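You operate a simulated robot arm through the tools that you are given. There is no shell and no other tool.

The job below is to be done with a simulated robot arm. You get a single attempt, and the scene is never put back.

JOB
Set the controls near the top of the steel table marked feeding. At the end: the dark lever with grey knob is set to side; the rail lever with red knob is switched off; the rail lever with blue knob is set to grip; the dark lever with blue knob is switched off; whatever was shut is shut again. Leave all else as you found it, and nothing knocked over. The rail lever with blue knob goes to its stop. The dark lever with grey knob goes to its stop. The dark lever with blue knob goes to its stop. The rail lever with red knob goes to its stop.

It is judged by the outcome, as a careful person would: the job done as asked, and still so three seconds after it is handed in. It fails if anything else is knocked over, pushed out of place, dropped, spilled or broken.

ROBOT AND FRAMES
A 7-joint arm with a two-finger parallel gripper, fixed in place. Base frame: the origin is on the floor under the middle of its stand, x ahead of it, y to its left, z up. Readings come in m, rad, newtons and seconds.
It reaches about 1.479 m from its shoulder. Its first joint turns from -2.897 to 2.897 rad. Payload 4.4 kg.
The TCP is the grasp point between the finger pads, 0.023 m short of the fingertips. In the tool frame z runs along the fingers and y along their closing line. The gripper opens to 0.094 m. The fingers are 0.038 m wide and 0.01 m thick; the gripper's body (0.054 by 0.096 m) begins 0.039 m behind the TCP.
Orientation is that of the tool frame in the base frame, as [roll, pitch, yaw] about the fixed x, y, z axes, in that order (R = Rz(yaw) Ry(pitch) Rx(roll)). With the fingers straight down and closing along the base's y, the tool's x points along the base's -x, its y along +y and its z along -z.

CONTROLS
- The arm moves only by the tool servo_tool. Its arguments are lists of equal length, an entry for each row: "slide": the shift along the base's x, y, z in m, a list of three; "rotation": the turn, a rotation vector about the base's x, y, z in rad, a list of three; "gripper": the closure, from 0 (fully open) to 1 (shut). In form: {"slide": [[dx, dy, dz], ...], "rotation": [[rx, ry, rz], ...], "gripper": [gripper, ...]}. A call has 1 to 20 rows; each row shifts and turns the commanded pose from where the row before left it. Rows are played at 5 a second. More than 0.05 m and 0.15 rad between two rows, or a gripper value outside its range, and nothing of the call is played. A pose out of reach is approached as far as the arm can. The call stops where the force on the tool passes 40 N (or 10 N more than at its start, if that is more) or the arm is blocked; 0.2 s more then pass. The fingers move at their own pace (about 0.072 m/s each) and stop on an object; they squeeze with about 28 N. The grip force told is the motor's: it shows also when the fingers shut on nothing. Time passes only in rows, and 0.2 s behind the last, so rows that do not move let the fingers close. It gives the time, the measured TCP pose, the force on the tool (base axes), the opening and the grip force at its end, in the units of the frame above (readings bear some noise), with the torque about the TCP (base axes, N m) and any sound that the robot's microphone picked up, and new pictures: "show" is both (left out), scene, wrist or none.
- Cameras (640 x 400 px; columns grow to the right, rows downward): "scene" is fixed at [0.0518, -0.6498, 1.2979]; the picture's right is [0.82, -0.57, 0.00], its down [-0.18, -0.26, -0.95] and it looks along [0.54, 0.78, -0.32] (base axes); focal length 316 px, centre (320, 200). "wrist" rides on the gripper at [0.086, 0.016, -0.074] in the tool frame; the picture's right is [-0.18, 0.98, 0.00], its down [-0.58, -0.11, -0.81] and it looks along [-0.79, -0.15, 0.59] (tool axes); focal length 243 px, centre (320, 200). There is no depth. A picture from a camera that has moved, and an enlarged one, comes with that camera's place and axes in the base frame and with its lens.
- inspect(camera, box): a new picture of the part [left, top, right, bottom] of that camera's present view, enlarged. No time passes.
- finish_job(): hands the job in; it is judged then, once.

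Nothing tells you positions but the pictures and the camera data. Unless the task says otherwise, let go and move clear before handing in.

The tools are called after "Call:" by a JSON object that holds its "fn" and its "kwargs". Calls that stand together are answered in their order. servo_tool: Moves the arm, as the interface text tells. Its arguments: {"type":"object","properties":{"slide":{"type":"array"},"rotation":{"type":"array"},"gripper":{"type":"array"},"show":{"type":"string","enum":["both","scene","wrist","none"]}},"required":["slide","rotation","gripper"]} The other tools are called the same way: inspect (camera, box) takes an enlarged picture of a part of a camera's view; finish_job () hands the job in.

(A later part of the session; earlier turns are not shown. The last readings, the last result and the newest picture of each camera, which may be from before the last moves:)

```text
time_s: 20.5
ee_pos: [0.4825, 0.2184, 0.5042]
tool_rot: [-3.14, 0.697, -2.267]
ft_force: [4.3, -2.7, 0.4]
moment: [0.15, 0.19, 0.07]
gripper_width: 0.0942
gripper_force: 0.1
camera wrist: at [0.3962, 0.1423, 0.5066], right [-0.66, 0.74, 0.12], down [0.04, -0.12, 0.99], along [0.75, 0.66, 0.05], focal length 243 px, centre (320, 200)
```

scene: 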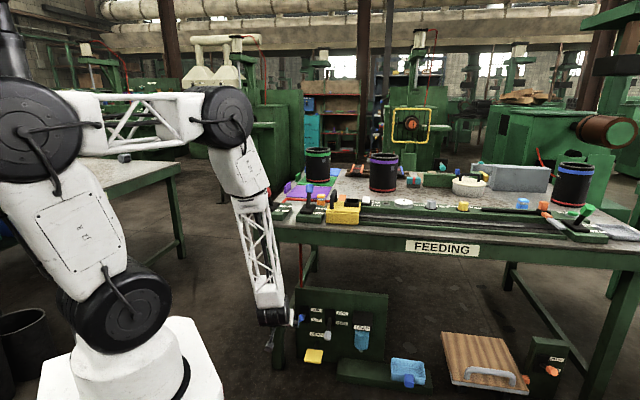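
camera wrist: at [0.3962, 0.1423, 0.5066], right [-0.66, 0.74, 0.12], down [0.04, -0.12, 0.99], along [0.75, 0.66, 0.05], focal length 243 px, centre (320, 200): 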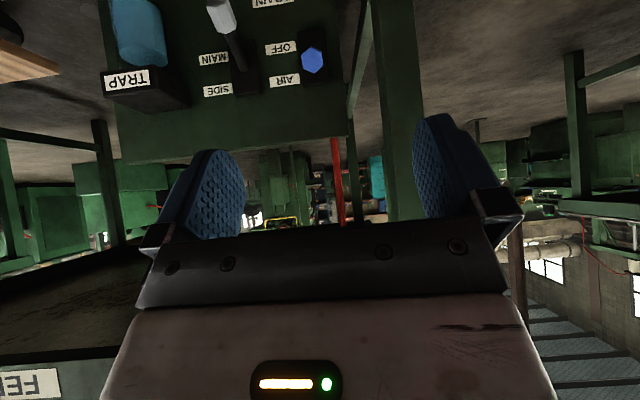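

The hand is tilted, but the measured pose lags a little in yaw and position. I'll wait a moment to see whether it settles or a joint limit is near.

Call:
{"fn": "servo_tool", "kwargs": {"slide": [[0, 0, 0], [0, 0, 0], [0, 0, 0]], "rotation": [[0, 0, 0], [0, 0, 0], [0, 0, 0]], "gripper": [0, 0, 0]}}

Call:
{"fn": "inspect", "kwargs": {"camera": "scene", "box": [200, 80, 400, 380]}}

Call:
{"fn": "inspect", "kwargs": {"camera": "wrist", "box": [160, 0, 400, 150]}}

```text
time_s: 21.3
ee_pos: [0.4898, 0.2128, 0.5068]
tool_rot: [3.14, 0.702, -2.357]
ft_force: [0.1, 0.1, -0.2]
moment: [0.01, 0.0, 0.04]
gripper_width: 0.0938
gripper_force: 0.0
camera wrist: at [0.3971, 0.1442, 0.5067], right [-0.59, 0.8, 0.12], down [0.02, -0.13, 0.99], along [0.8, 0.59, 0.06], focal length 243 px, centre (320, 200)
```

scene: 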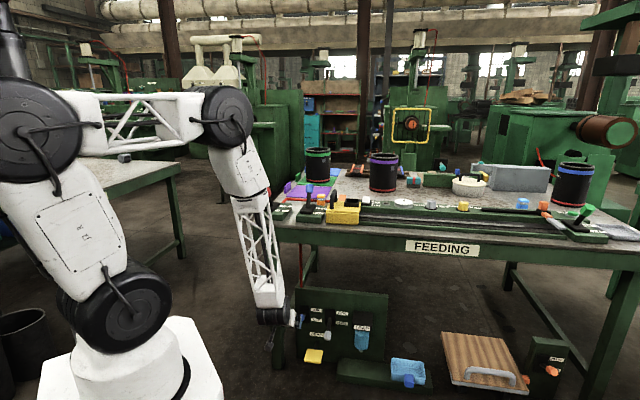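
wrist: 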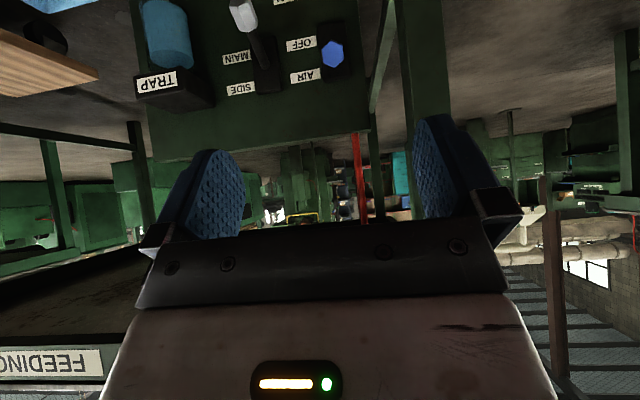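

```text
1.33 times, centred on (300, 230) of scene
camera zoom: at [0.0518, -0.6498, 1.2979], right [0.82, -0.57, 0.0], down [-0.18, -0.26, -0.95], along [0.54, 0.78, -0.32], focal length 422 px, centre (347, 160)
```

zoom: 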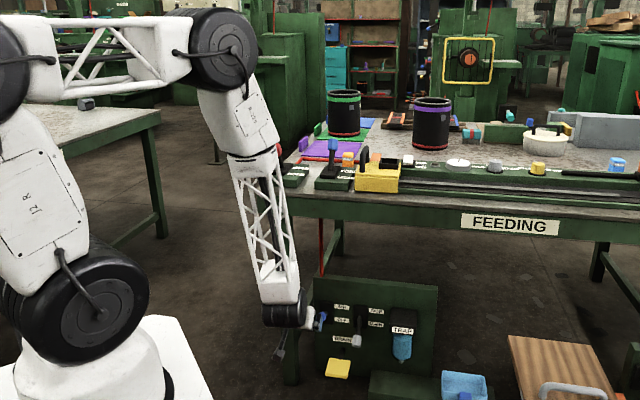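

```text
2.67 times, centred on (280, 75) of wrist
camera zoom: at [0.3971, 0.1442, 0.5067], right [-0.59, 0.8, 0.12], down [0.02, -0.13, 0.99], along [0.8, 0.59, 0.06], focal length 647 px, centre (427, 533)
```

zoom: 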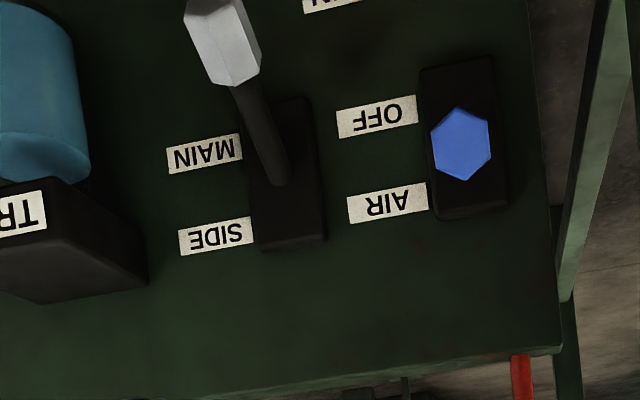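

The pose has settled on command and the arm is clear of the table edge. I'll take the grey dark lever first and move to a pre-grasp point about 0.13 m back from its knob along the finger direction.

Call:
{"fn": "servo_tool", "kwargs": {"slide": [[0.0255, 0.0036, -0.0215], [0.0255, 0.0036, -0.0215], [0.0255, 0.0036, -0.0215], [0.0255, 0.0036, -0.0215], [0.0255, 0.0036, -0.0215], [0.0255, 0.0036, -0.0215], [0.0255, 0.0036, -0.0215], [0.0255, 0.0036, -0.0215], [0, 0, 0], [0, 0, 0]], "rotation": [[0, 0, 0], [0, 0, 0], [0, 0, 0], [0, 0, 0], [0, 0, 0], [0, 0, 0], [0, 0, 0], [0, 0, 0], [0, 0, 0], [0, 0, 0]], "gripper": [0, 0, 0, 0, 0, 0, 0, 0, 0, 0]}}

Call:
{"fn": "inspect", "kwargs": {"camera": "scene", "box": [240, 220, 400, 380]}}

Call:
{"fn": "inspect", "kwargs": {"camera": "wrist", "box": [200, 0, 440, 200]}}

```text
time_s: 23.5
ee_pos: [0.6925, 0.2437, 0.3349]
tool_rot: [-3.14, 0.702, -2.355]
ft_force: [-0.8, -0.5, 0.3]
moment: [0.01, -0.02, -0.01]
gripper_width: 0.094
gripper_force: 0.1
camera wrist: at [0.601, 0.1738, 0.3342], right [-0.6, 0.79, 0.12], down [0.02, -0.13, 0.99], along [0.8, 0.59, 0.06], focal length 243 px, centre (320, 200)
```

scene: 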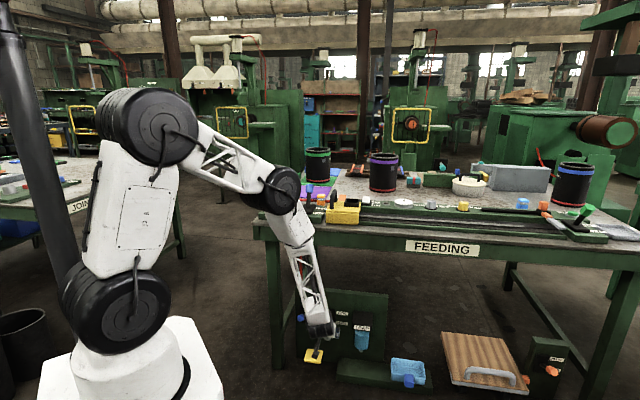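
wrist: 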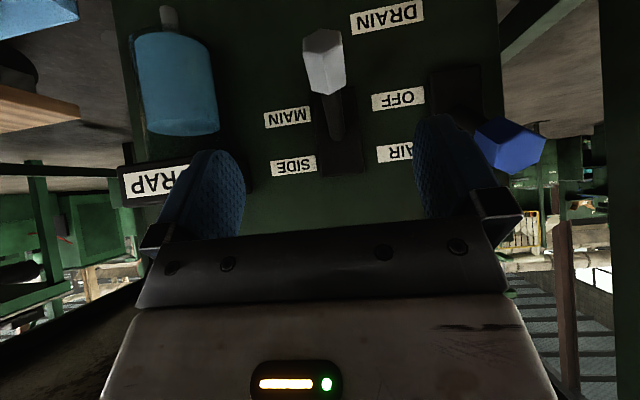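

```text
2.50 times, centred on (320, 300) of scene
camera zoom: at [0.0518, -0.6498, 1.2979], right [0.82, -0.57, 0.0], down [-0.18, -0.26, -0.95], along [0.54, 0.78, -0.32], focal length 790 px, centre (320, -50)
```

zoom: 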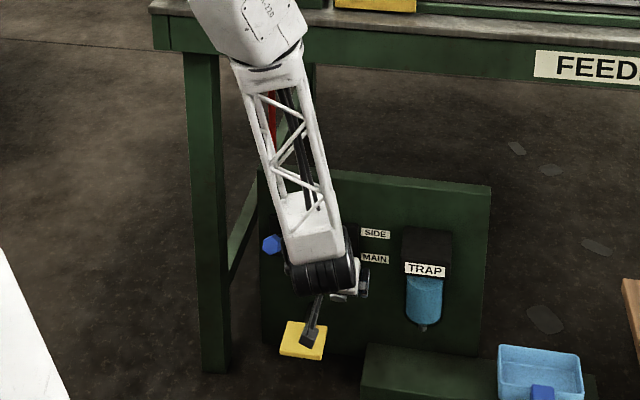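

```text
2.00 times, centred on (320, 100) of wrist
camera zoom: at [0.601, 0.1738, 0.3342], right [-0.6, 0.79, 0.12], down [0.02, -0.13, 0.99], along [0.8, 0.59, 0.06], focal length 485 px, centre (320, 400)
```

zoom: 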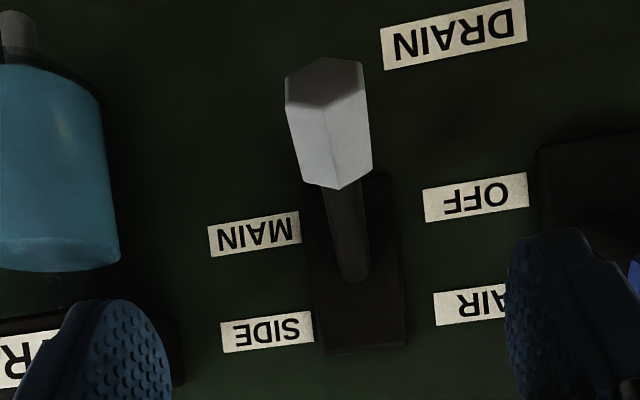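

The grey knob is centred between the open fingers. I'll slide straight in along the finger direction so that they straddle it.

Call:
{"fn": "servo_tool", "kwargs": {"slide": [[0.0115, 0.0122, -0.0197], [0.0115, 0.0122, -0.0197], [0.0115, 0.0122, -0.0197], [0.0115, 0.0122, -0.0197], [0.0115, 0.0122, -0.0197], [0, 0, 0]], "rotation": [[0, 0, 0], [0, 0, 0], [0, 0, 0], [0, 0, 0], [0, 0, 0], [0, 0, 0]], "gripper": [0, 0, 0, 0, 0, 0]}}

Call:
{"fn": "inspect", "kwargs": {"camera": "wrist", "box": [160, 0, 480, 240]}}

Call:
{"fn": "inspect", "kwargs": {"camera": "scene", "box": [260, 260, 400, 380]}}

```text
time_s: 24.9
ee_pos: [0.7515, 0.305, 0.236]
tool_rot: [3.141, 0.703, -2.355]
ft_force: [0.3, 0.2, -0.8]
moment: [0.0, 0.04, 0.02]
gripper_width: 0.094
gripper_force: 0.1
camera wrist: at [0.6602, 0.2359, 0.2366], right [-0.6, 0.79, 0.12], down [0.02, -0.13, 0.99], along [0.8, 0.59, 0.06], focal length 243 px, centre (320, 200)
```

scene: 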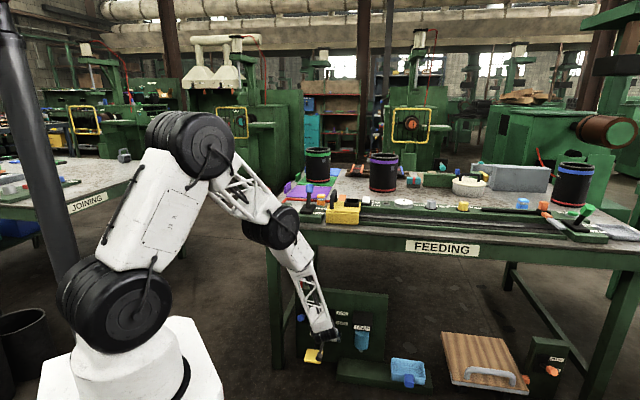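
wrist: 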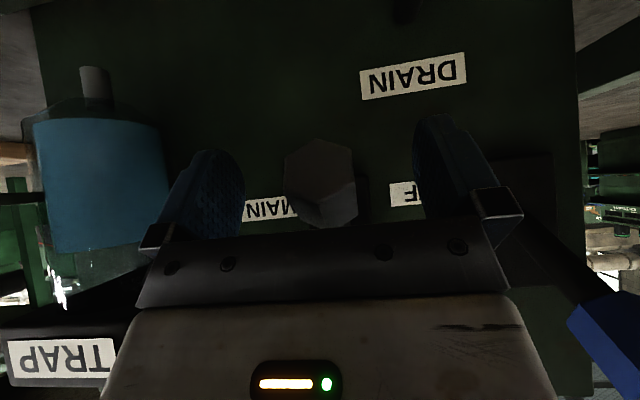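

```text
1.67 times, centred on (320, 120) of wrist
camera zoom: at [0.6602, 0.2359, 0.2366], right [-0.6, 0.79, 0.12], down [0.02, -0.13, 0.99], along [0.8, 0.59, 0.06], focal length 404 px, centre (320, 333)
```

zoom: 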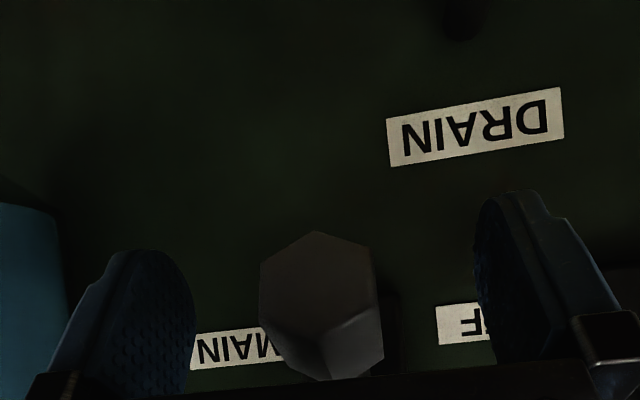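

```text
3.33 times, centred on (330, 320) of scene
camera zoom: at [0.0518, -0.6498, 1.2979], right [0.82, -0.57, 0.0], down [-0.18, -0.26, -0.95], along [0.54, 0.78, -0.32], focal length 1054 px, centre (287, -200)
```

zoom: 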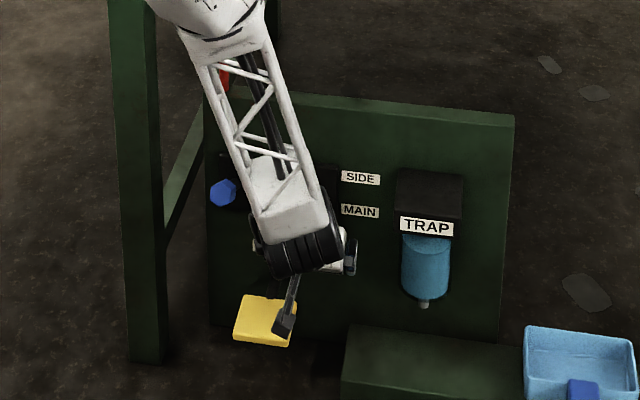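

The fingers straddle the grey knob and it sits at the grasp point. I'll close gently on it without moving.

Call:
{"fn": "servo_tool", "kwargs": {"slide": [[0, 0, 0], [0, 0, 0], [0, 0, 0], [0, 0, 0]], "rotation": [[0, 0, 0], [0, 0, 0], [0, 0, 0], [0, 0, 0]], "gripper": [0.4, 0.8, 1, 1]}}

```text
time_s: 26.0
ee_pos: [0.7514, 0.3057, 0.2361]
tool_rot: [3.141, 0.702, -2.353]
ft_force: [-6.0, 6.0, 9.2]
moment: [0.05, -0.02, 0.09]
gripper_width: 0.0337
gripper_force: 44.6
stopped in row 4: the force on the tool passed its limit at 42 N (the readings are from after the stop); the commanded pose is now the measured one
camera wrist: at [0.6593, 0.2367, 0.2367], right [-0.6, 0.79, 0.12], down [0.02, -0.13, 0.99], along [0.8, 0.6, 0.06], focal length 243 px, centre (320, 200)
```

scene: 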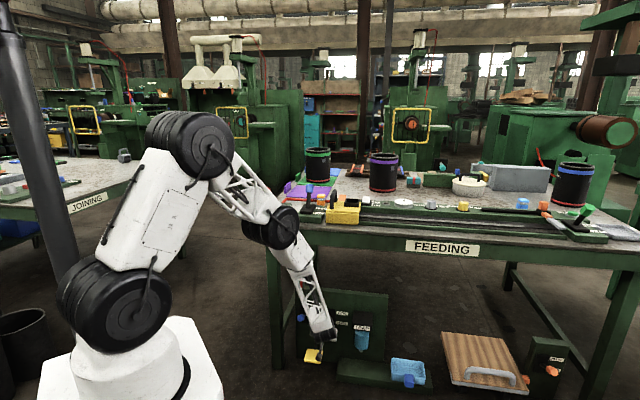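
wrist: 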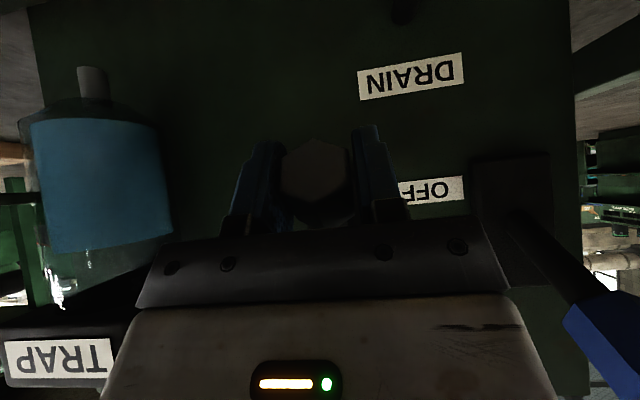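

The grey knob is held firmly, with the fingers 0.034 m apart. I'll carry it up along the lever's arc, first half then a check.

Call:
{"fn": "servo_tool", "kwargs": {"slide": [[-0.0023, -0.0023, 0.0086], [-0.0016, -0.0016, 0.009], [-0.0009, -0.0009, 0.0091], [-0.0004, -0.0004, 0.0092]], "rotation": [[0, 0, 0], [0, 0, 0], [0, 0, 0], [0, 0, 0]], "gripper": [1, 1, 1, 1]}}

```text
time_s: 27.0
ee_pos: [0.7445, 0.2994, 0.2712]
tool_rot: [3.139, 0.699, -2.355]
ft_force: [1.5, -27.0, -19.1]
moment: [-0.84, 0.93, -0.31]
gripper_width: 0.0339
gripper_force: 44.7
camera wrist: at [0.653, 0.2308, 0.271], right [-0.6, 0.79, 0.12], down [0.03, -0.13, 0.99], along [0.8, 0.59, 0.06], focal length 243 px, centre (320, 200)
```

scene: 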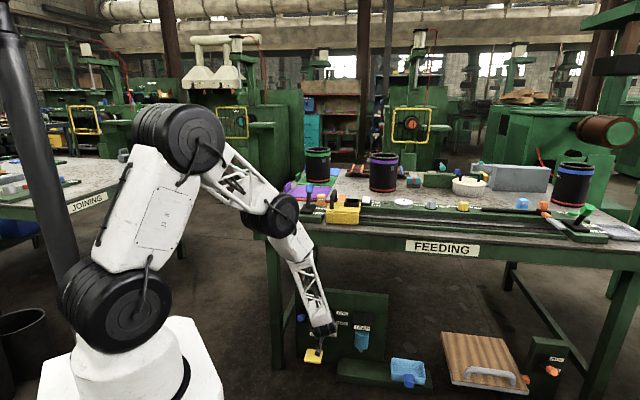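
wrist: 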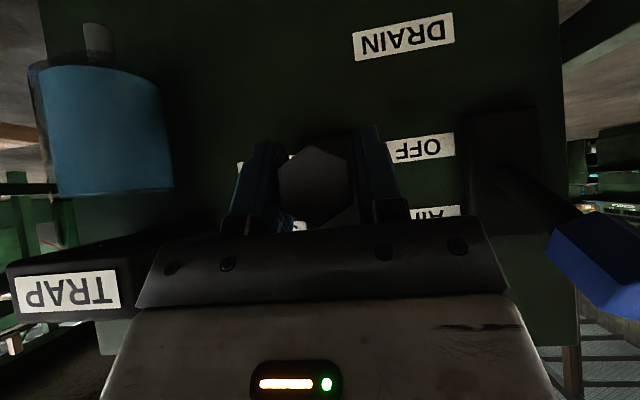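

The lever is at about mid-travel, but the firm squeeze makes the knob turn stiffly in the pads (about 1.2 N m, plus some side load). I'll ease the squeeze a little and shift about 2 mm to relieve the side load before going on.

Call:
{"fn": "servo_tool", "kwargs": {"slide": [[0, -0.0014, 0], [0, -0.0014, 0]], "rotation": [[0, 0, 0], [0, 0, 0]], "gripper": [0.65, 0.65], "show": "wrist"}}

```text
time_s: 27.6
ee_pos: [0.7455, 0.2998, 0.2726]
tool_rot: [-3.14, 0.704, -2.351]
ft_force: [-3.3, 9.9, 1.1]
moment: [0.01, -0.04, 0.05]
gripper_width: 0.0366
gripper_force: 4.1
camera wrist: at [0.6543, 0.2299, 0.2731], right [-0.6, 0.79, 0.12], down [0.02, -0.13, 0.99], along [0.8, 0.6, 0.06], focal length 243 px, centre (320, 200)
```

wrist: 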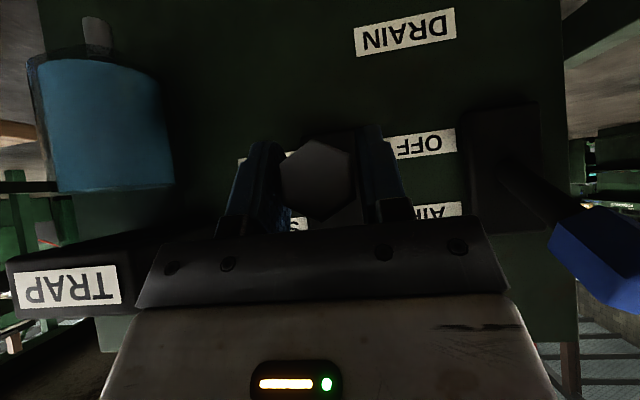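

The squeeze and twist have dropped right off and the lever holds at mid-travel. I'll go on upward along the arc with a moderate squeeze.

Call:
{"fn": "servo_tool", "kwargs": {"slide": [[-0.0007, 0.0007, 0.0], [0.0004, 0.0004, 0.0092], [0.0009, 0.0009, 0.0091], [0.0016, 0.0016, 0.009]], "rotation": [[0, 0, 0], [0, 0, 0], [0, 0, 0], [0, 0, 0]], "gripper": [0.74, 0.74, 0.74, 0.74]}}

```text
time_s: 28.6
ee_pos: [0.7483, 0.2996, 0.2982]
tool_rot: [-3.141, 0.699, -2.352]
ft_force: [-22.4, 14.6, -4.6]
moment: [-0.28, 0.29, 0.32]
gripper_width: 0.0364
gripper_force: 13.2
camera wrist: at [0.6558, 0.2317, 0.2987], right [-0.6, 0.79, 0.12], down [0.02, -0.13, 0.99], along [0.8, 0.6, 0.06], focal length 243 px, centre (320, 200)
```

scene: 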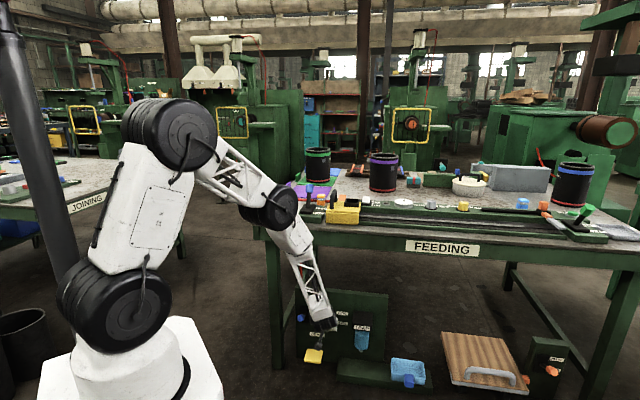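
wrist: 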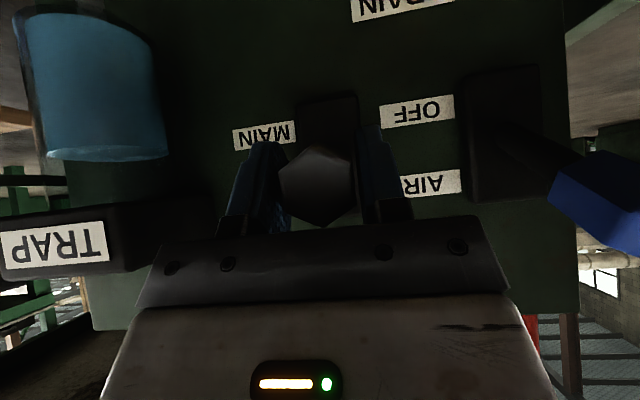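

The lever is now well above mid-travel, with only a sideways load on the tool of about 26 N. I'll shift 1.5–2 mm sideways to relieve that, then continue up to the stop.

Call:
{"fn": "servo_tool", "kwargs": {"slide": [[-0.0006, 0.0006, 0.0], [-0.0006, 0.0006, 0.0], [0.0012, 0.0012, 0.0045], [0.0012, 0.0012, 0.0043], [0.0012, 0.0012, 0.004]], "rotation": [[0, 0, 0], [0, 0, 0], [0, 0, 0], [0, 0, 0], [0, 0, 0]], "gripper": [0.7, 0.7, 0.74, 0.74, 0.74]}}

Call:
{"fn": "inspect", "kwargs": {"camera": "wrist", "box": [200, 0, 440, 240]}}

```text
time_s: 29.8
ee_pos: [0.7514, 0.3042, 0.3106]
tool_rot: [3.139, 0.701, -2.357]
ft_force: [-11.0, -19.2, -8.3]
moment: [-0.94, 0.95, -0.1]
gripper_width: 0.0337
gripper_force: 44.8
camera wrist: at [0.6582, 0.2361, 0.3121], right [-0.6, 0.79, 0.12], down [0.03, -0.13, 0.99], along [0.8, 0.59, 0.06], focal length 243 px, centre (320, 200)
```

scene: 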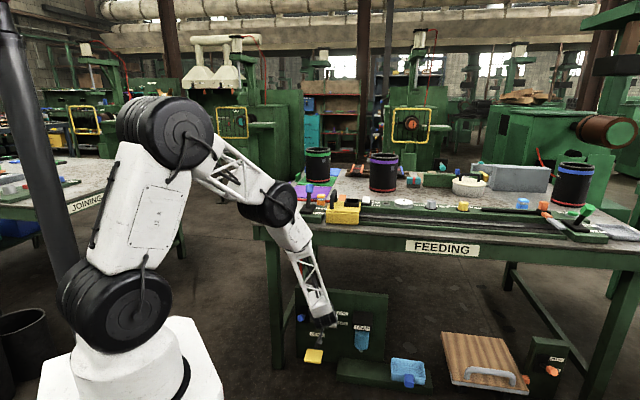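
wrist: 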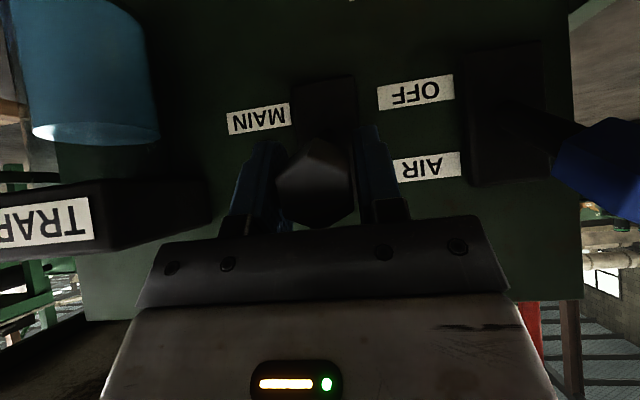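

```text
1.67 times, centred on (320, 120) of wrist
camera zoom: at [0.6582, 0.2361, 0.3121], right [-0.6, 0.79, 0.12], down [0.03, -0.13, 0.99], along [0.8, 0.59, 0.06], focal length 404 px, centre (320, 333)
```

zoom: 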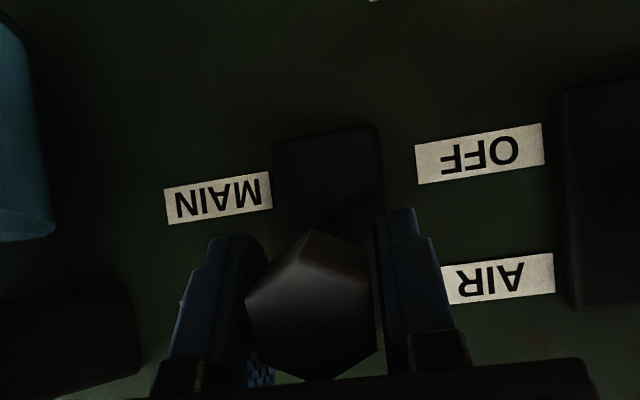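

The grey lever is near the top of its travel (z≈0.311). I'll go a few more millimetres up to feel for the stop.

Call:
{"fn": "servo_tool", "kwargs": {"slide": [[0.0, 0.0, 0.002], [0.0008, 0.0008, 0.003], [0.0008, 0.0008, 0.003], [0.0008, 0.0008, 0.003]], "rotation": [[0, 0, 0], [0, 0, 0], [0, 0, 0], [0, 0, 0]], "gripper": [0.68, 0.68, 0.7, 0.7], "show": "wrist"}}

```text
time_s: 30.8
ee_pos: [0.7523, 0.3077, 0.3226]
tool_rot: [-3.141, 0.702, -2.351]
ft_force: [13.4, 7.6, -17.5]
moment: [0.08, 0.0, -0.04]
gripper_width: 0.034
gripper_force: 44.8
stopped in row 4: the force on the tool passed its limit at 45 N (the readings are from after the stop); the commanded pose is now the measured one
camera wrist: at [0.6618, 0.2392, 0.3226], right [-0.6, 0.79, 0.12], down [0.02, -0.13, 0.99], along [0.8, 0.6, 0.06], focal length 243 px, centre (320, 200)
```

wrist: 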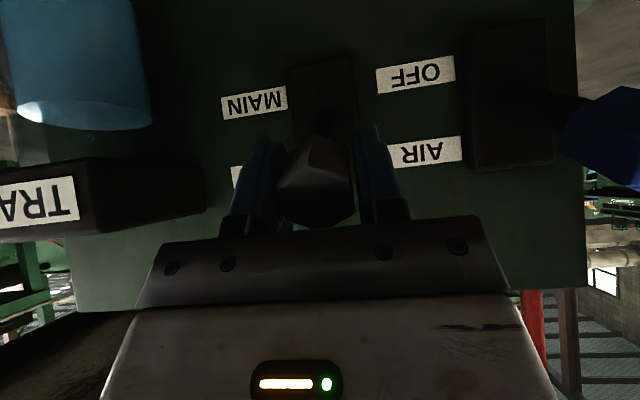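

The force jumped at z≈0.323, which looks like the SIDE stop. I'll open the fingers and back straight out to check.

Call:
{"fn": "servo_tool", "kwargs": {"slide": [[0, 0, 0], [0, 0, 0], [0, 0, 0], [0, 0, 0], [-0.0119, -0.0119, 0.0198], [-0.0119, -0.0119, 0.0198], [-0.0119, -0.0119, 0.0198], [-0.0119, -0.0119, 0.0198], [-0.0119, -0.0119, 0.0198], [0, 0, 0]], "rotation": [[0, 0, 0], [0, 0, 0], [0, 0, 0], [0, 0, 0], [0, 0, 0], [0, 0, 0], [0, 0, 0], [0, 0, 0], [0, 0, 0], [0, 0, 0]], "gripper": [0.5, 0.2, 0, 0, 0, 0, 0, 0, 0, 0]}}

Call:
{"fn": "inspect", "kwargs": {"camera": "wrist", "box": [200, 0, 440, 200]}}

Call:
{"fn": "inspect", "kwargs": {"camera": "scene", "box": [260, 260, 400, 380]}}

```text
time_s: 33.0
ee_pos: [0.6939, 0.2473, 0.4185]
tool_rot: [3.141, 0.703, -2.351]
ft_force: [-0.2, -0.1, -0.6]
moment: [-0.01, 0.01, 0.01]
gripper_width: 0.0939
gripper_force: 0.0
camera wrist: at [0.6027, 0.1789, 0.4197], right [-0.6, 0.79, 0.12], down [0.02, -0.13, 0.99], along [0.8, 0.6, 0.06], focal length 243 px, centre (320, 200)
```

scene: 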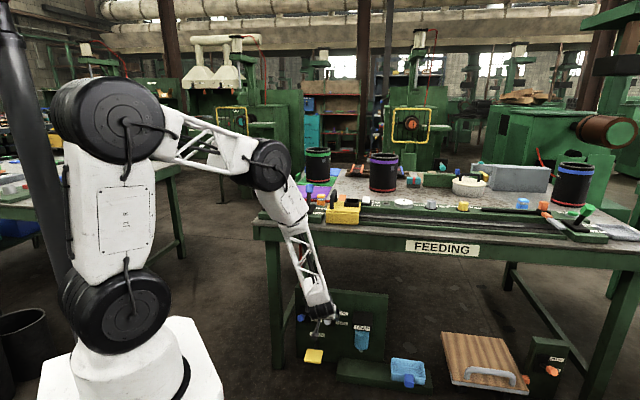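
wrist: 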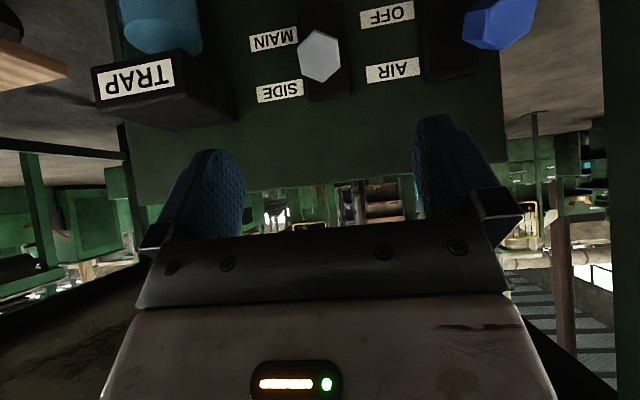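

```text
2.00 times, centred on (320, 100) of wrist
camera zoom: at [0.6027, 0.1789, 0.4197], right [-0.6, 0.79, 0.12], down [0.02, -0.13, 0.99], along [0.8, 0.6, 0.06], focal length 485 px, centre (320, 400)
```

zoom: 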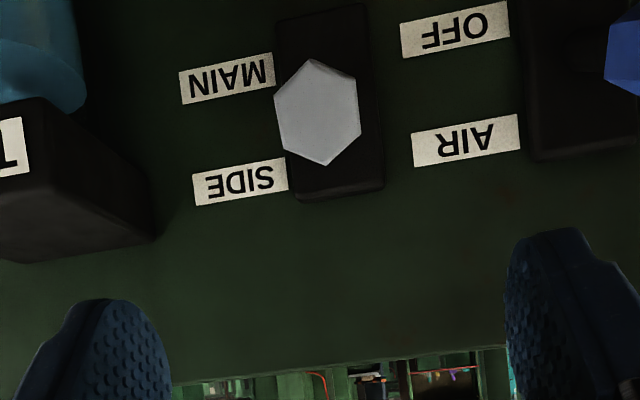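

```text
3.33 times, centred on (330, 320) of scene
camera zoom: at [0.0518, -0.6498, 1.2979], right [0.82, -0.57, 0.0], down [-0.18, -0.26, -0.95], along [0.54, 0.78, -0.32], focal length 1054 px, centre (287, -200)
```

zoom: 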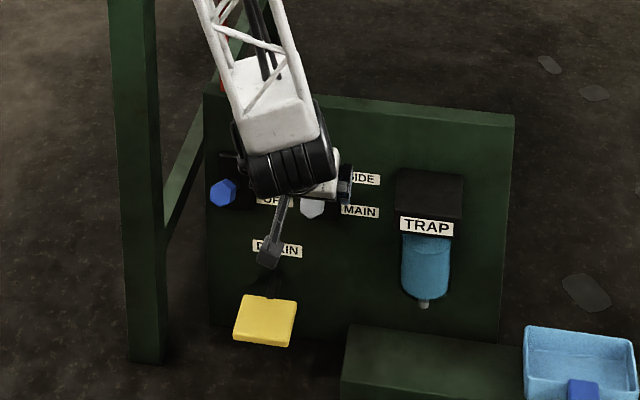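

The grey knob now faces the camera head-on, just as the blue one does in its up position, so it is at SIDE. To be sure it is on its stop, I'll back off, close the fingers, tilt the hand flatter and nudge it upward from below.

Call:
{"fn": "servo_tool", "kwargs": {"slide": [[-0.012, -0.012, -0.02], [-0.012, -0.012, -0.02], [-0.006, -0.006, -0.02], [0, 0, -0.02], [0, 0, -0.02], [0, 0, -0.02], [0, 0, -0.02], [0, 0, -0.015], [0, 0, 0], [0, 0, 0]], "rotation": [[0.0309, -0.0309, 0], [0.0309, -0.0309, 0], [0.0309, -0.0309, 0], [0.0309, -0.0309, 0], [0.0309, -0.0309, 0], [0.0309, -0.0309, 0], [0.0309, -0.0309, 0], [0.0309, -0.0309, 0], [0, 0, 0], [0, 0, 0]], "gripper": [0.5, 1, 1, 1, 1, 1, 1, 1, 1, 1]}}

Call:
{"fn": "inspect", "kwargs": {"camera": "scene", "box": [240, 220, 400, 380]}}

Call:
{"fn": "inspect", "kwargs": {"camera": "wrist", "box": [200, 0, 440, 200]}}

```text
time_s: 35.2
ee_pos: [0.6833, 0.2181, 0.272]
tool_rot: [3.113, 1.051, -2.374]
ft_force: [-0.4, 0.1, -0.5]
moment: [0.01, 0.0, -0.02]
gripper_width: 0.0002
gripper_force: 27.6
out of reach, approached as far as the arm can: row 6, 7, 8
camera wrist: at [0.5958, 0.1535, 0.2328], right [-0.63, 0.75, 0.17], down [-0.2, -0.38, 0.9], along [0.75, 0.54, 0.39], focal length 243 px, centre (320, 200)
```

scene: 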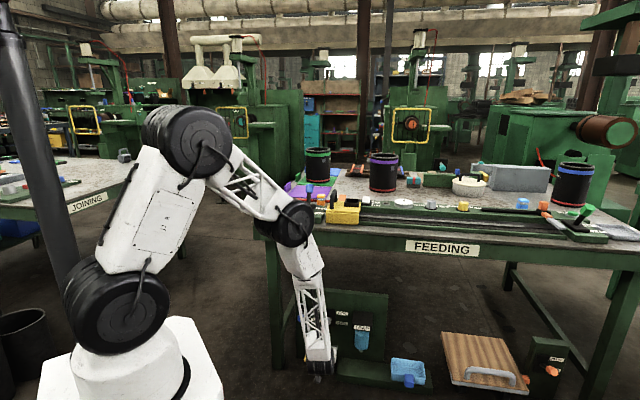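
wrist: 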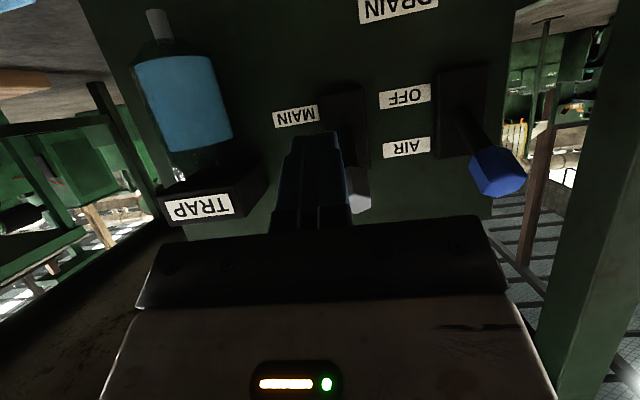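

```text
2.50 times, centred on (320, 300) of scene
camera zoom: at [0.0518, -0.6498, 1.2979], right [0.82, -0.57, 0.0], down [-0.18, -0.26, -0.95], along [0.54, 0.78, -0.32], focal length 790 px, centre (320, -50)
```

zoom: 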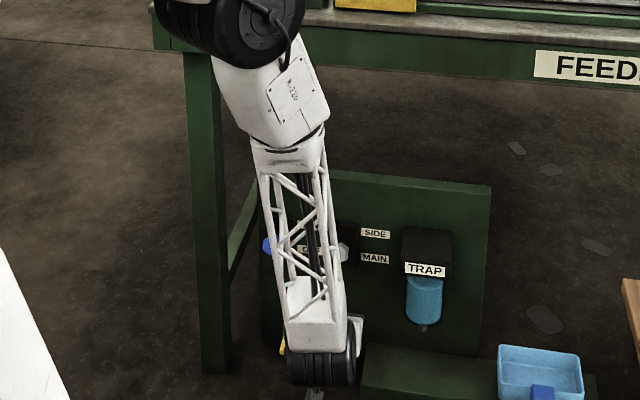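

```text
2.00 times, centred on (320, 100) of wrist
camera zoom: at [0.5958, 0.1535, 0.2328], right [-0.63, 0.75, 0.17], down [-0.2, -0.38, 0.9], along [0.75, 0.54, 0.39], focal length 485 px, centre (320, 400)
```

zoom: 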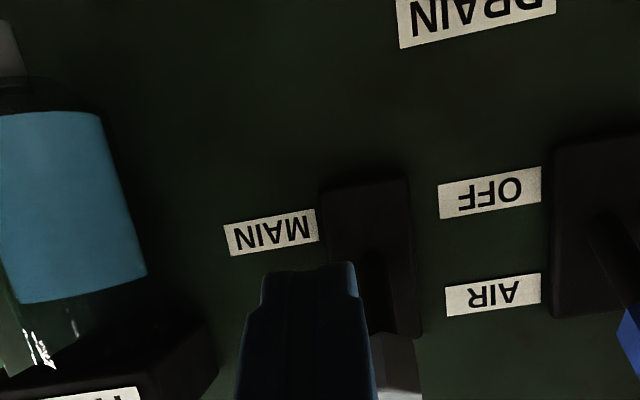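

At 60° of tilt the arm is at its limit and drifted about a centimetre to the side. I'll ease the tilt back to about 50°, and recentre under the grey knob.

Call:
{"fn": "servo_tool", "kwargs": {"slide": [[0, 0, 0], [0, 0, 0], [0, 0, 0], [0, 0, 0], [0, 0, 0], [0, 0, 0]], "rotation": [[-0.0309, 0.0309, 0], [-0.0309, 0.0309, 0], [-0.0309, 0.0309, 0], [-0.0309, 0.0309, 0], [0, 0, 0], [0, 0, 0]], "gripper": [1, 1, 1, 1, 1, 1], "show": "wrist"}}

```text
time_s: 36.6
ee_pos: [0.6837, 0.2191, 0.2697]
tool_rot: [-3.139, 0.879, -2.351]
ft_force: [-0.5, 0.1, 0.1]
moment: [0.02, 0.0, -0.02]
gripper_width: 0.0
gripper_force: 27.7
camera wrist: at [0.5931, 0.1508, 0.2505], right [-0.62, 0.78, 0.14], down [-0.1, -0.25, 0.96], along [0.78, 0.58, 0.23], focal length 243 px, centre (320, 200)
```

wrist: 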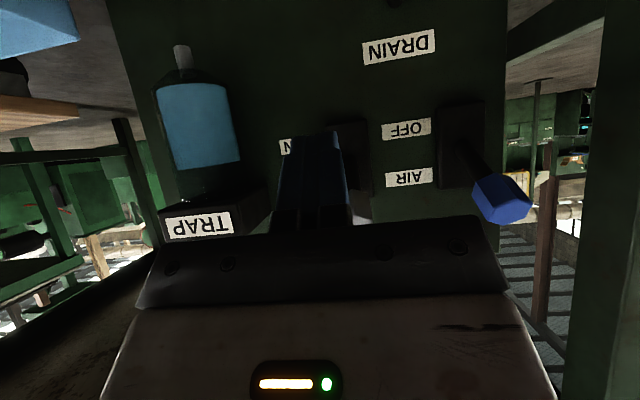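

The pose is solid again at about 50° tilt. I'll centre sideways on the grey knob, come in beneath it, and then nudge up and forward until it stops.

Call:
{"fn": "servo_tool", "kwargs": {"slide": [[0.0127, 0.0189, -0.002], [0.0127, 0.0189, -0.002], [0.0127, 0.0189, -0.002], [0, 0, 0]], "rotation": [[0, 0, 0], [0, 0, 0], [0, 0, 0], [0, 0, 0]], "gripper": [1, 1, 1, 1]}}

Call:
{"fn": "inspect", "kwargs": {"camera": "wrist", "box": [200, 0, 440, 240]}}

```text
time_s: 37.6
ee_pos: [0.7222, 0.2768, 0.2617]
tool_rot: [-3.14, 0.878, -2.35]
ft_force: [-0.5, 0.4, 0.2]
moment: [0.0, -0.01, -0.03]
gripper_width: 0.0002
gripper_force: 27.9
camera wrist: at [0.6312, 0.209, 0.2414], right [-0.61, 0.78, 0.14], down [-0.1, -0.25, 0.96], along [0.78, 0.58, 0.23], focal length 243 px, centre (320, 200)
```

scene: 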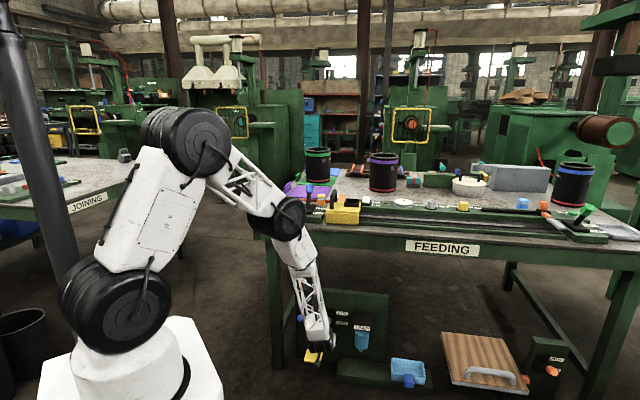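
wrist: 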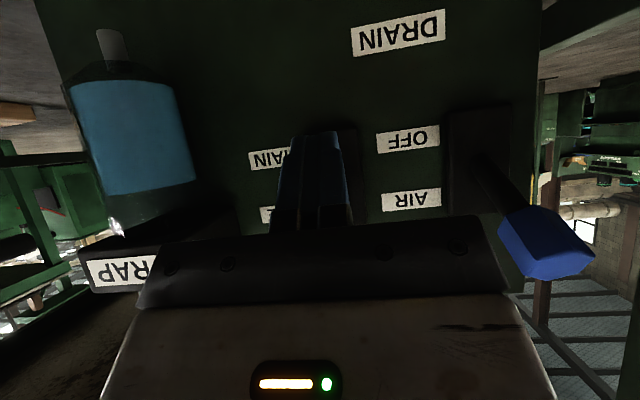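

```text
1.67 times, centred on (320, 120) of wrist
camera zoom: at [0.6312, 0.209, 0.2414], right [-0.61, 0.78, 0.14], down [-0.1, -0.25, 0.96], along [0.78, 0.58, 0.23], focal length 404 px, centre (320, 333)
```

zoom: 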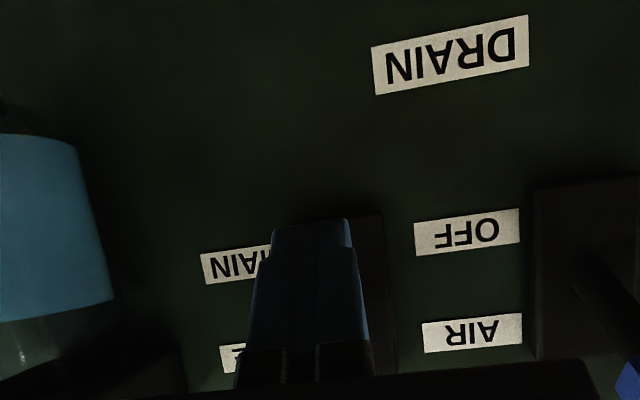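

The fingers are centred below the grey knob. Now the gentle nudge up and forward.

Call:
{"fn": "servo_tool", "kwargs": {"slide": [[0.0036, 0.0036, 0.0062], [0.0036, 0.0036, 0.0062], [0.0023, 0.0023, 0.0039], [0.0018, 0.0018, 0.0031], [0.0018, 0.0018, 0.0031], [0.0018, 0.0018, 0.0031], [0.0018, 0.0018, 0.0031], [0.0018, 0.0018, 0.0031]], "rotation": [[0, 0, 0], [0, 0, 0], [0, 0, 0], [0, 0, 0], [0, 0, 0], [0, 0, 0], [0, 0, 0], [0, 0, 0]], "gripper": [1, 1, 1, 1, 1, 1, 1, 1], "show": "wrist"}}

```text
time_s: 39.3
ee_pos: [0.7343, 0.2903, 0.2888]
tool_rot: [3.139, 0.873, -2.355]
ft_force: [-1.9, -2.5, -2.2]
moment: [0.05, -0.03, 0.0]
gripper_width: 0.0
gripper_force: 27.7
stopped in row 8: the force on the tool passed its limit at 46 N (the readings are from after the stop); the commanded pose is now the measured one
camera wrist: at [0.644, 0.2227, 0.2699], right [-0.61, 0.78, 0.14], down [-0.09, -0.25, 0.96], along [0.78, 0.58, 0.22], focal length 243 px, centre (320, 200)
```

wrist: 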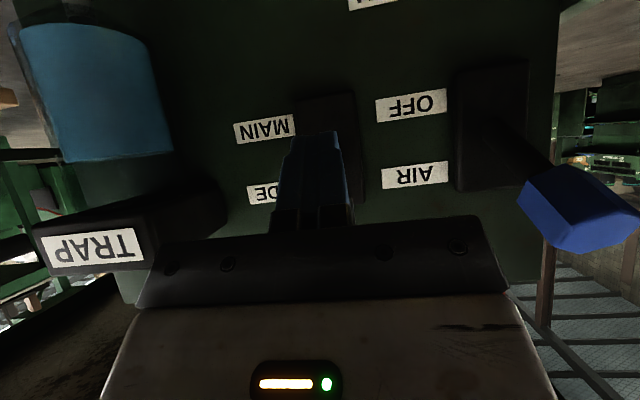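

The force rose abruptly with almost no motion, so the grey lever is hard on its SIDE stop. I'll back off, rise, and move across to sit in front of the dark blue lever.

Call:
{"fn": "servo_tool", "kwargs": {"slide": [[-0.009, -0.009, -0.0154], [-0.0212, -0.0212, 0], [-0.0212, -0.0212, 0], [-0.0212, -0.0212, 0], [0, 0, 0.04], [0, 0, 0.04], [0, 0, 0.04], [0, 0, 0.04], [-0.0217, 0.0217, 0], [-0.0217, 0.0217, 0], [-0.0217, 0.0217, 0], [-0.0215, 0.0215, 0], [0, 0, 0], [0, 0, 0]], "rotation": [[0, 0, 0], [0, 0, 0], [0, 0, 0], [0, 0, 0], [0, 0, 0], [0, 0, 0], [0, 0, 0], [0, 0, 0], [0, 0, 0], [0, 0, 0], [0, 0, 0], [0, 0, 0], [0, 0, 0], [0, 0, 0]], "gripper": [1, 1, 1, 1, 1, 1, 1, 1, 1, 1, 1, 1, 1, 1]}}

Call:
{"fn": "inspect", "kwargs": {"camera": "wrist", "box": [200, 0, 440, 200]}}

Call:
{"fn": "inspect", "kwargs": {"camera": "scene", "box": [240, 220, 400, 380]}}

```text
time_s: 42.3
ee_pos: [0.5832, 0.3023, 0.4382]
tool_rot: [3.114, 0.868, -2.372]
ft_force: [0.2, 0.3, -0.3]
moment: [-0.01, 0.02, -0.01]
gripper_width: 0.0001
gripper_force: 28.2
out of reach, approached as far as the arm can: row 12
camera wrist: at [0.4925, 0.2349, 0.4199], right [-0.61, 0.77, 0.16], down [-0.08, -0.26, 0.96], along [0.79, 0.58, 0.22], focal length 243 px, centre (320, 200)
```

scene: 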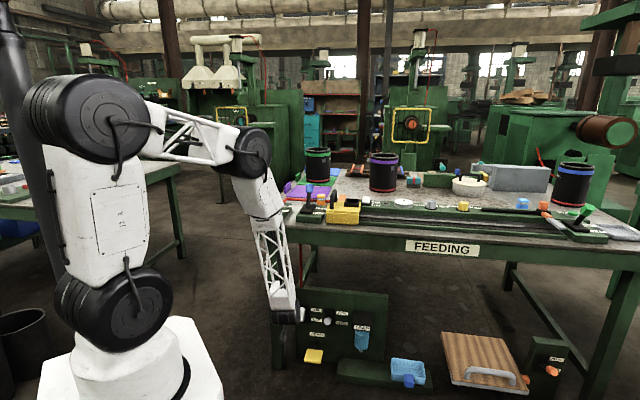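
wrist: 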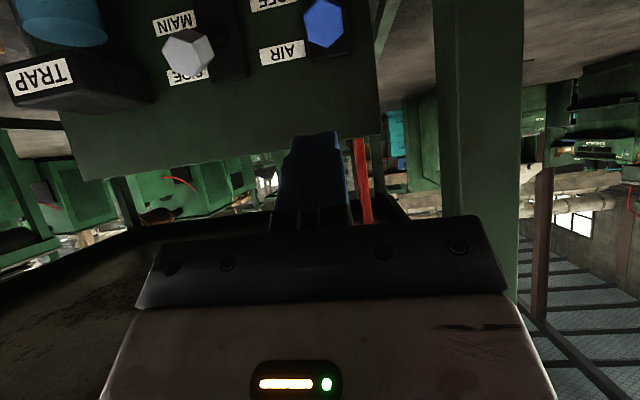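

```text
2.00 times, centred on (320, 100) of wrist
camera zoom: at [0.4925, 0.2349, 0.4199], right [-0.61, 0.77, 0.16], down [-0.08, -0.26, 0.96], along [0.79, 0.58, 0.22], focal length 485 px, centre (320, 400)
```

zoom: 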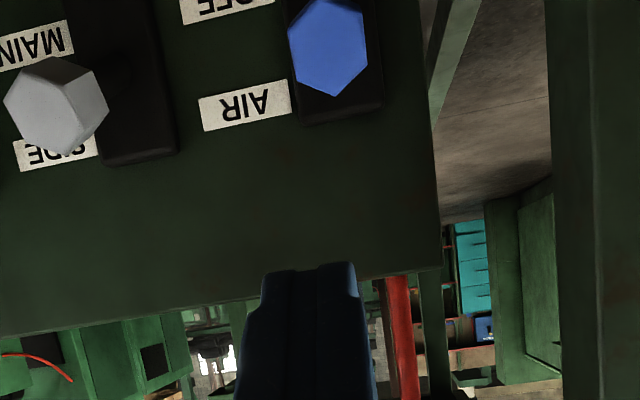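

```text
2.50 times, centred on (320, 300) of scene
camera zoom: at [0.0518, -0.6498, 1.2979], right [0.82, -0.57, 0.0], down [-0.18, -0.26, -0.95], along [0.54, 0.78, -0.32], focal length 790 px, centre (320, -50)
```

zoom: 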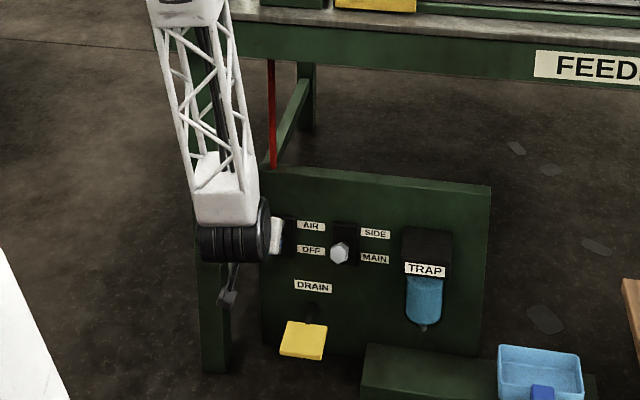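

The move ended near a joint limit but in place. Grey shows clearly at SIDE, and blue still at AIR. I'll ease the tilt slightly, straighten up, and bring the fingertips forward to just above the blue knob.

Call:
{"fn": "servo_tool", "kwargs": {"slide": [[0.0214, 0.0239, -0.0045], [0.0214, 0.0239, -0.0045], [0.0214, 0.0239, -0.0045], [0.0214, 0.0239, -0.0045], [0, 0, 0], [0, 0, 0]], "rotation": [[-0.0408, 0.0158, -0.005], [-0.0283, 0.0283, 0], [0, 0, 0], [0, 0, 0], [0, 0, 0], [0, 0, 0]], "gripper": [1, 1, 1, 1, 1, 1]}}

Call:
{"fn": "inspect", "kwargs": {"camera": "wrist", "box": [200, 0, 440, 240]}}

Call:
{"fn": "inspect", "kwargs": {"camera": "scene", "box": [260, 260, 380, 360]}}

```text
time_s: 43.7
ee_pos: [0.6712, 0.3996, 0.4208]
tool_rot: [-3.12, 0.79, -2.34]
ft_force: [0.2, 0.3, 0.3]
moment: [0.03, -0.02, 0.0]
gripper_width: 0.0001
gripper_force: 28.3
out of reach, approached as far as the arm can: row 1
camera wrist: at [0.5795, 0.3311, 0.4105], right [-0.6, 0.79, 0.11], down [-0.05, -0.18, 0.98], along [0.8, 0.59, 0.15], focal length 243 px, centre (320, 200)
```

scene: 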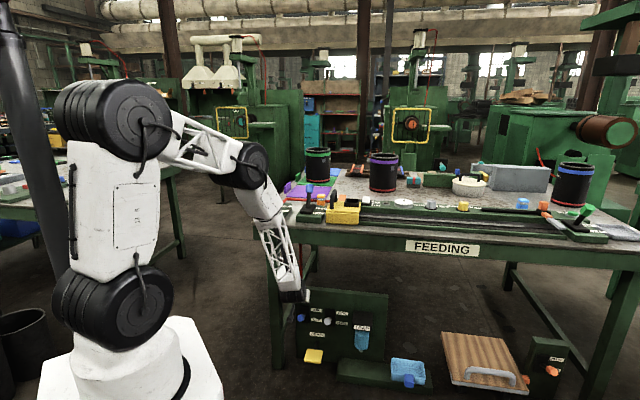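
wrist: 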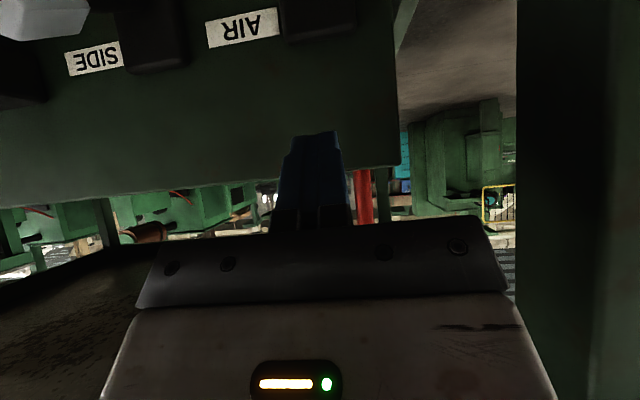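

```text
1.67 times, centred on (320, 120) of wrist
camera zoom: at [0.5795, 0.3311, 0.4105], right [-0.6, 0.79, 0.11], down [-0.05, -0.18, 0.98], along [0.8, 0.59, 0.15], focal length 404 px, centre (320, 333)
```

zoom: 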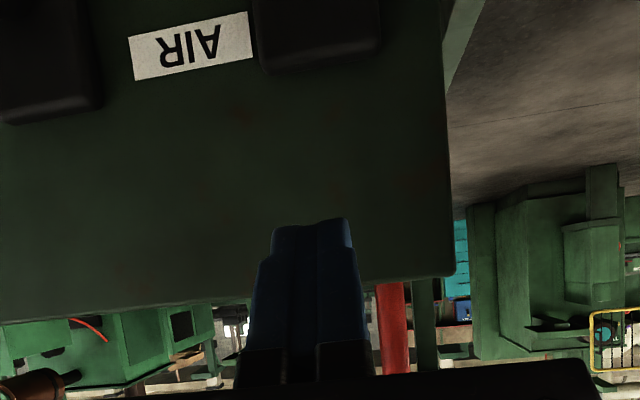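

```text
4.00 times, centred on (320, 310) of scene
camera zoom: at [0.0518, -0.6498, 1.2979], right [0.82, -0.57, 0.0], down [-0.18, -0.26, -0.95], along [0.54, 0.78, -0.32], focal length 1265 px, centre (320, -240)
```

zoom: 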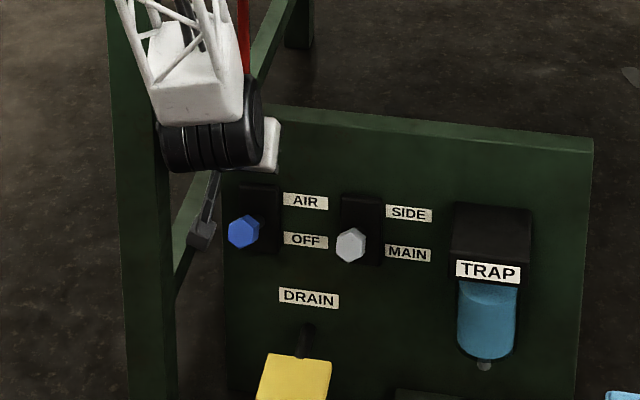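

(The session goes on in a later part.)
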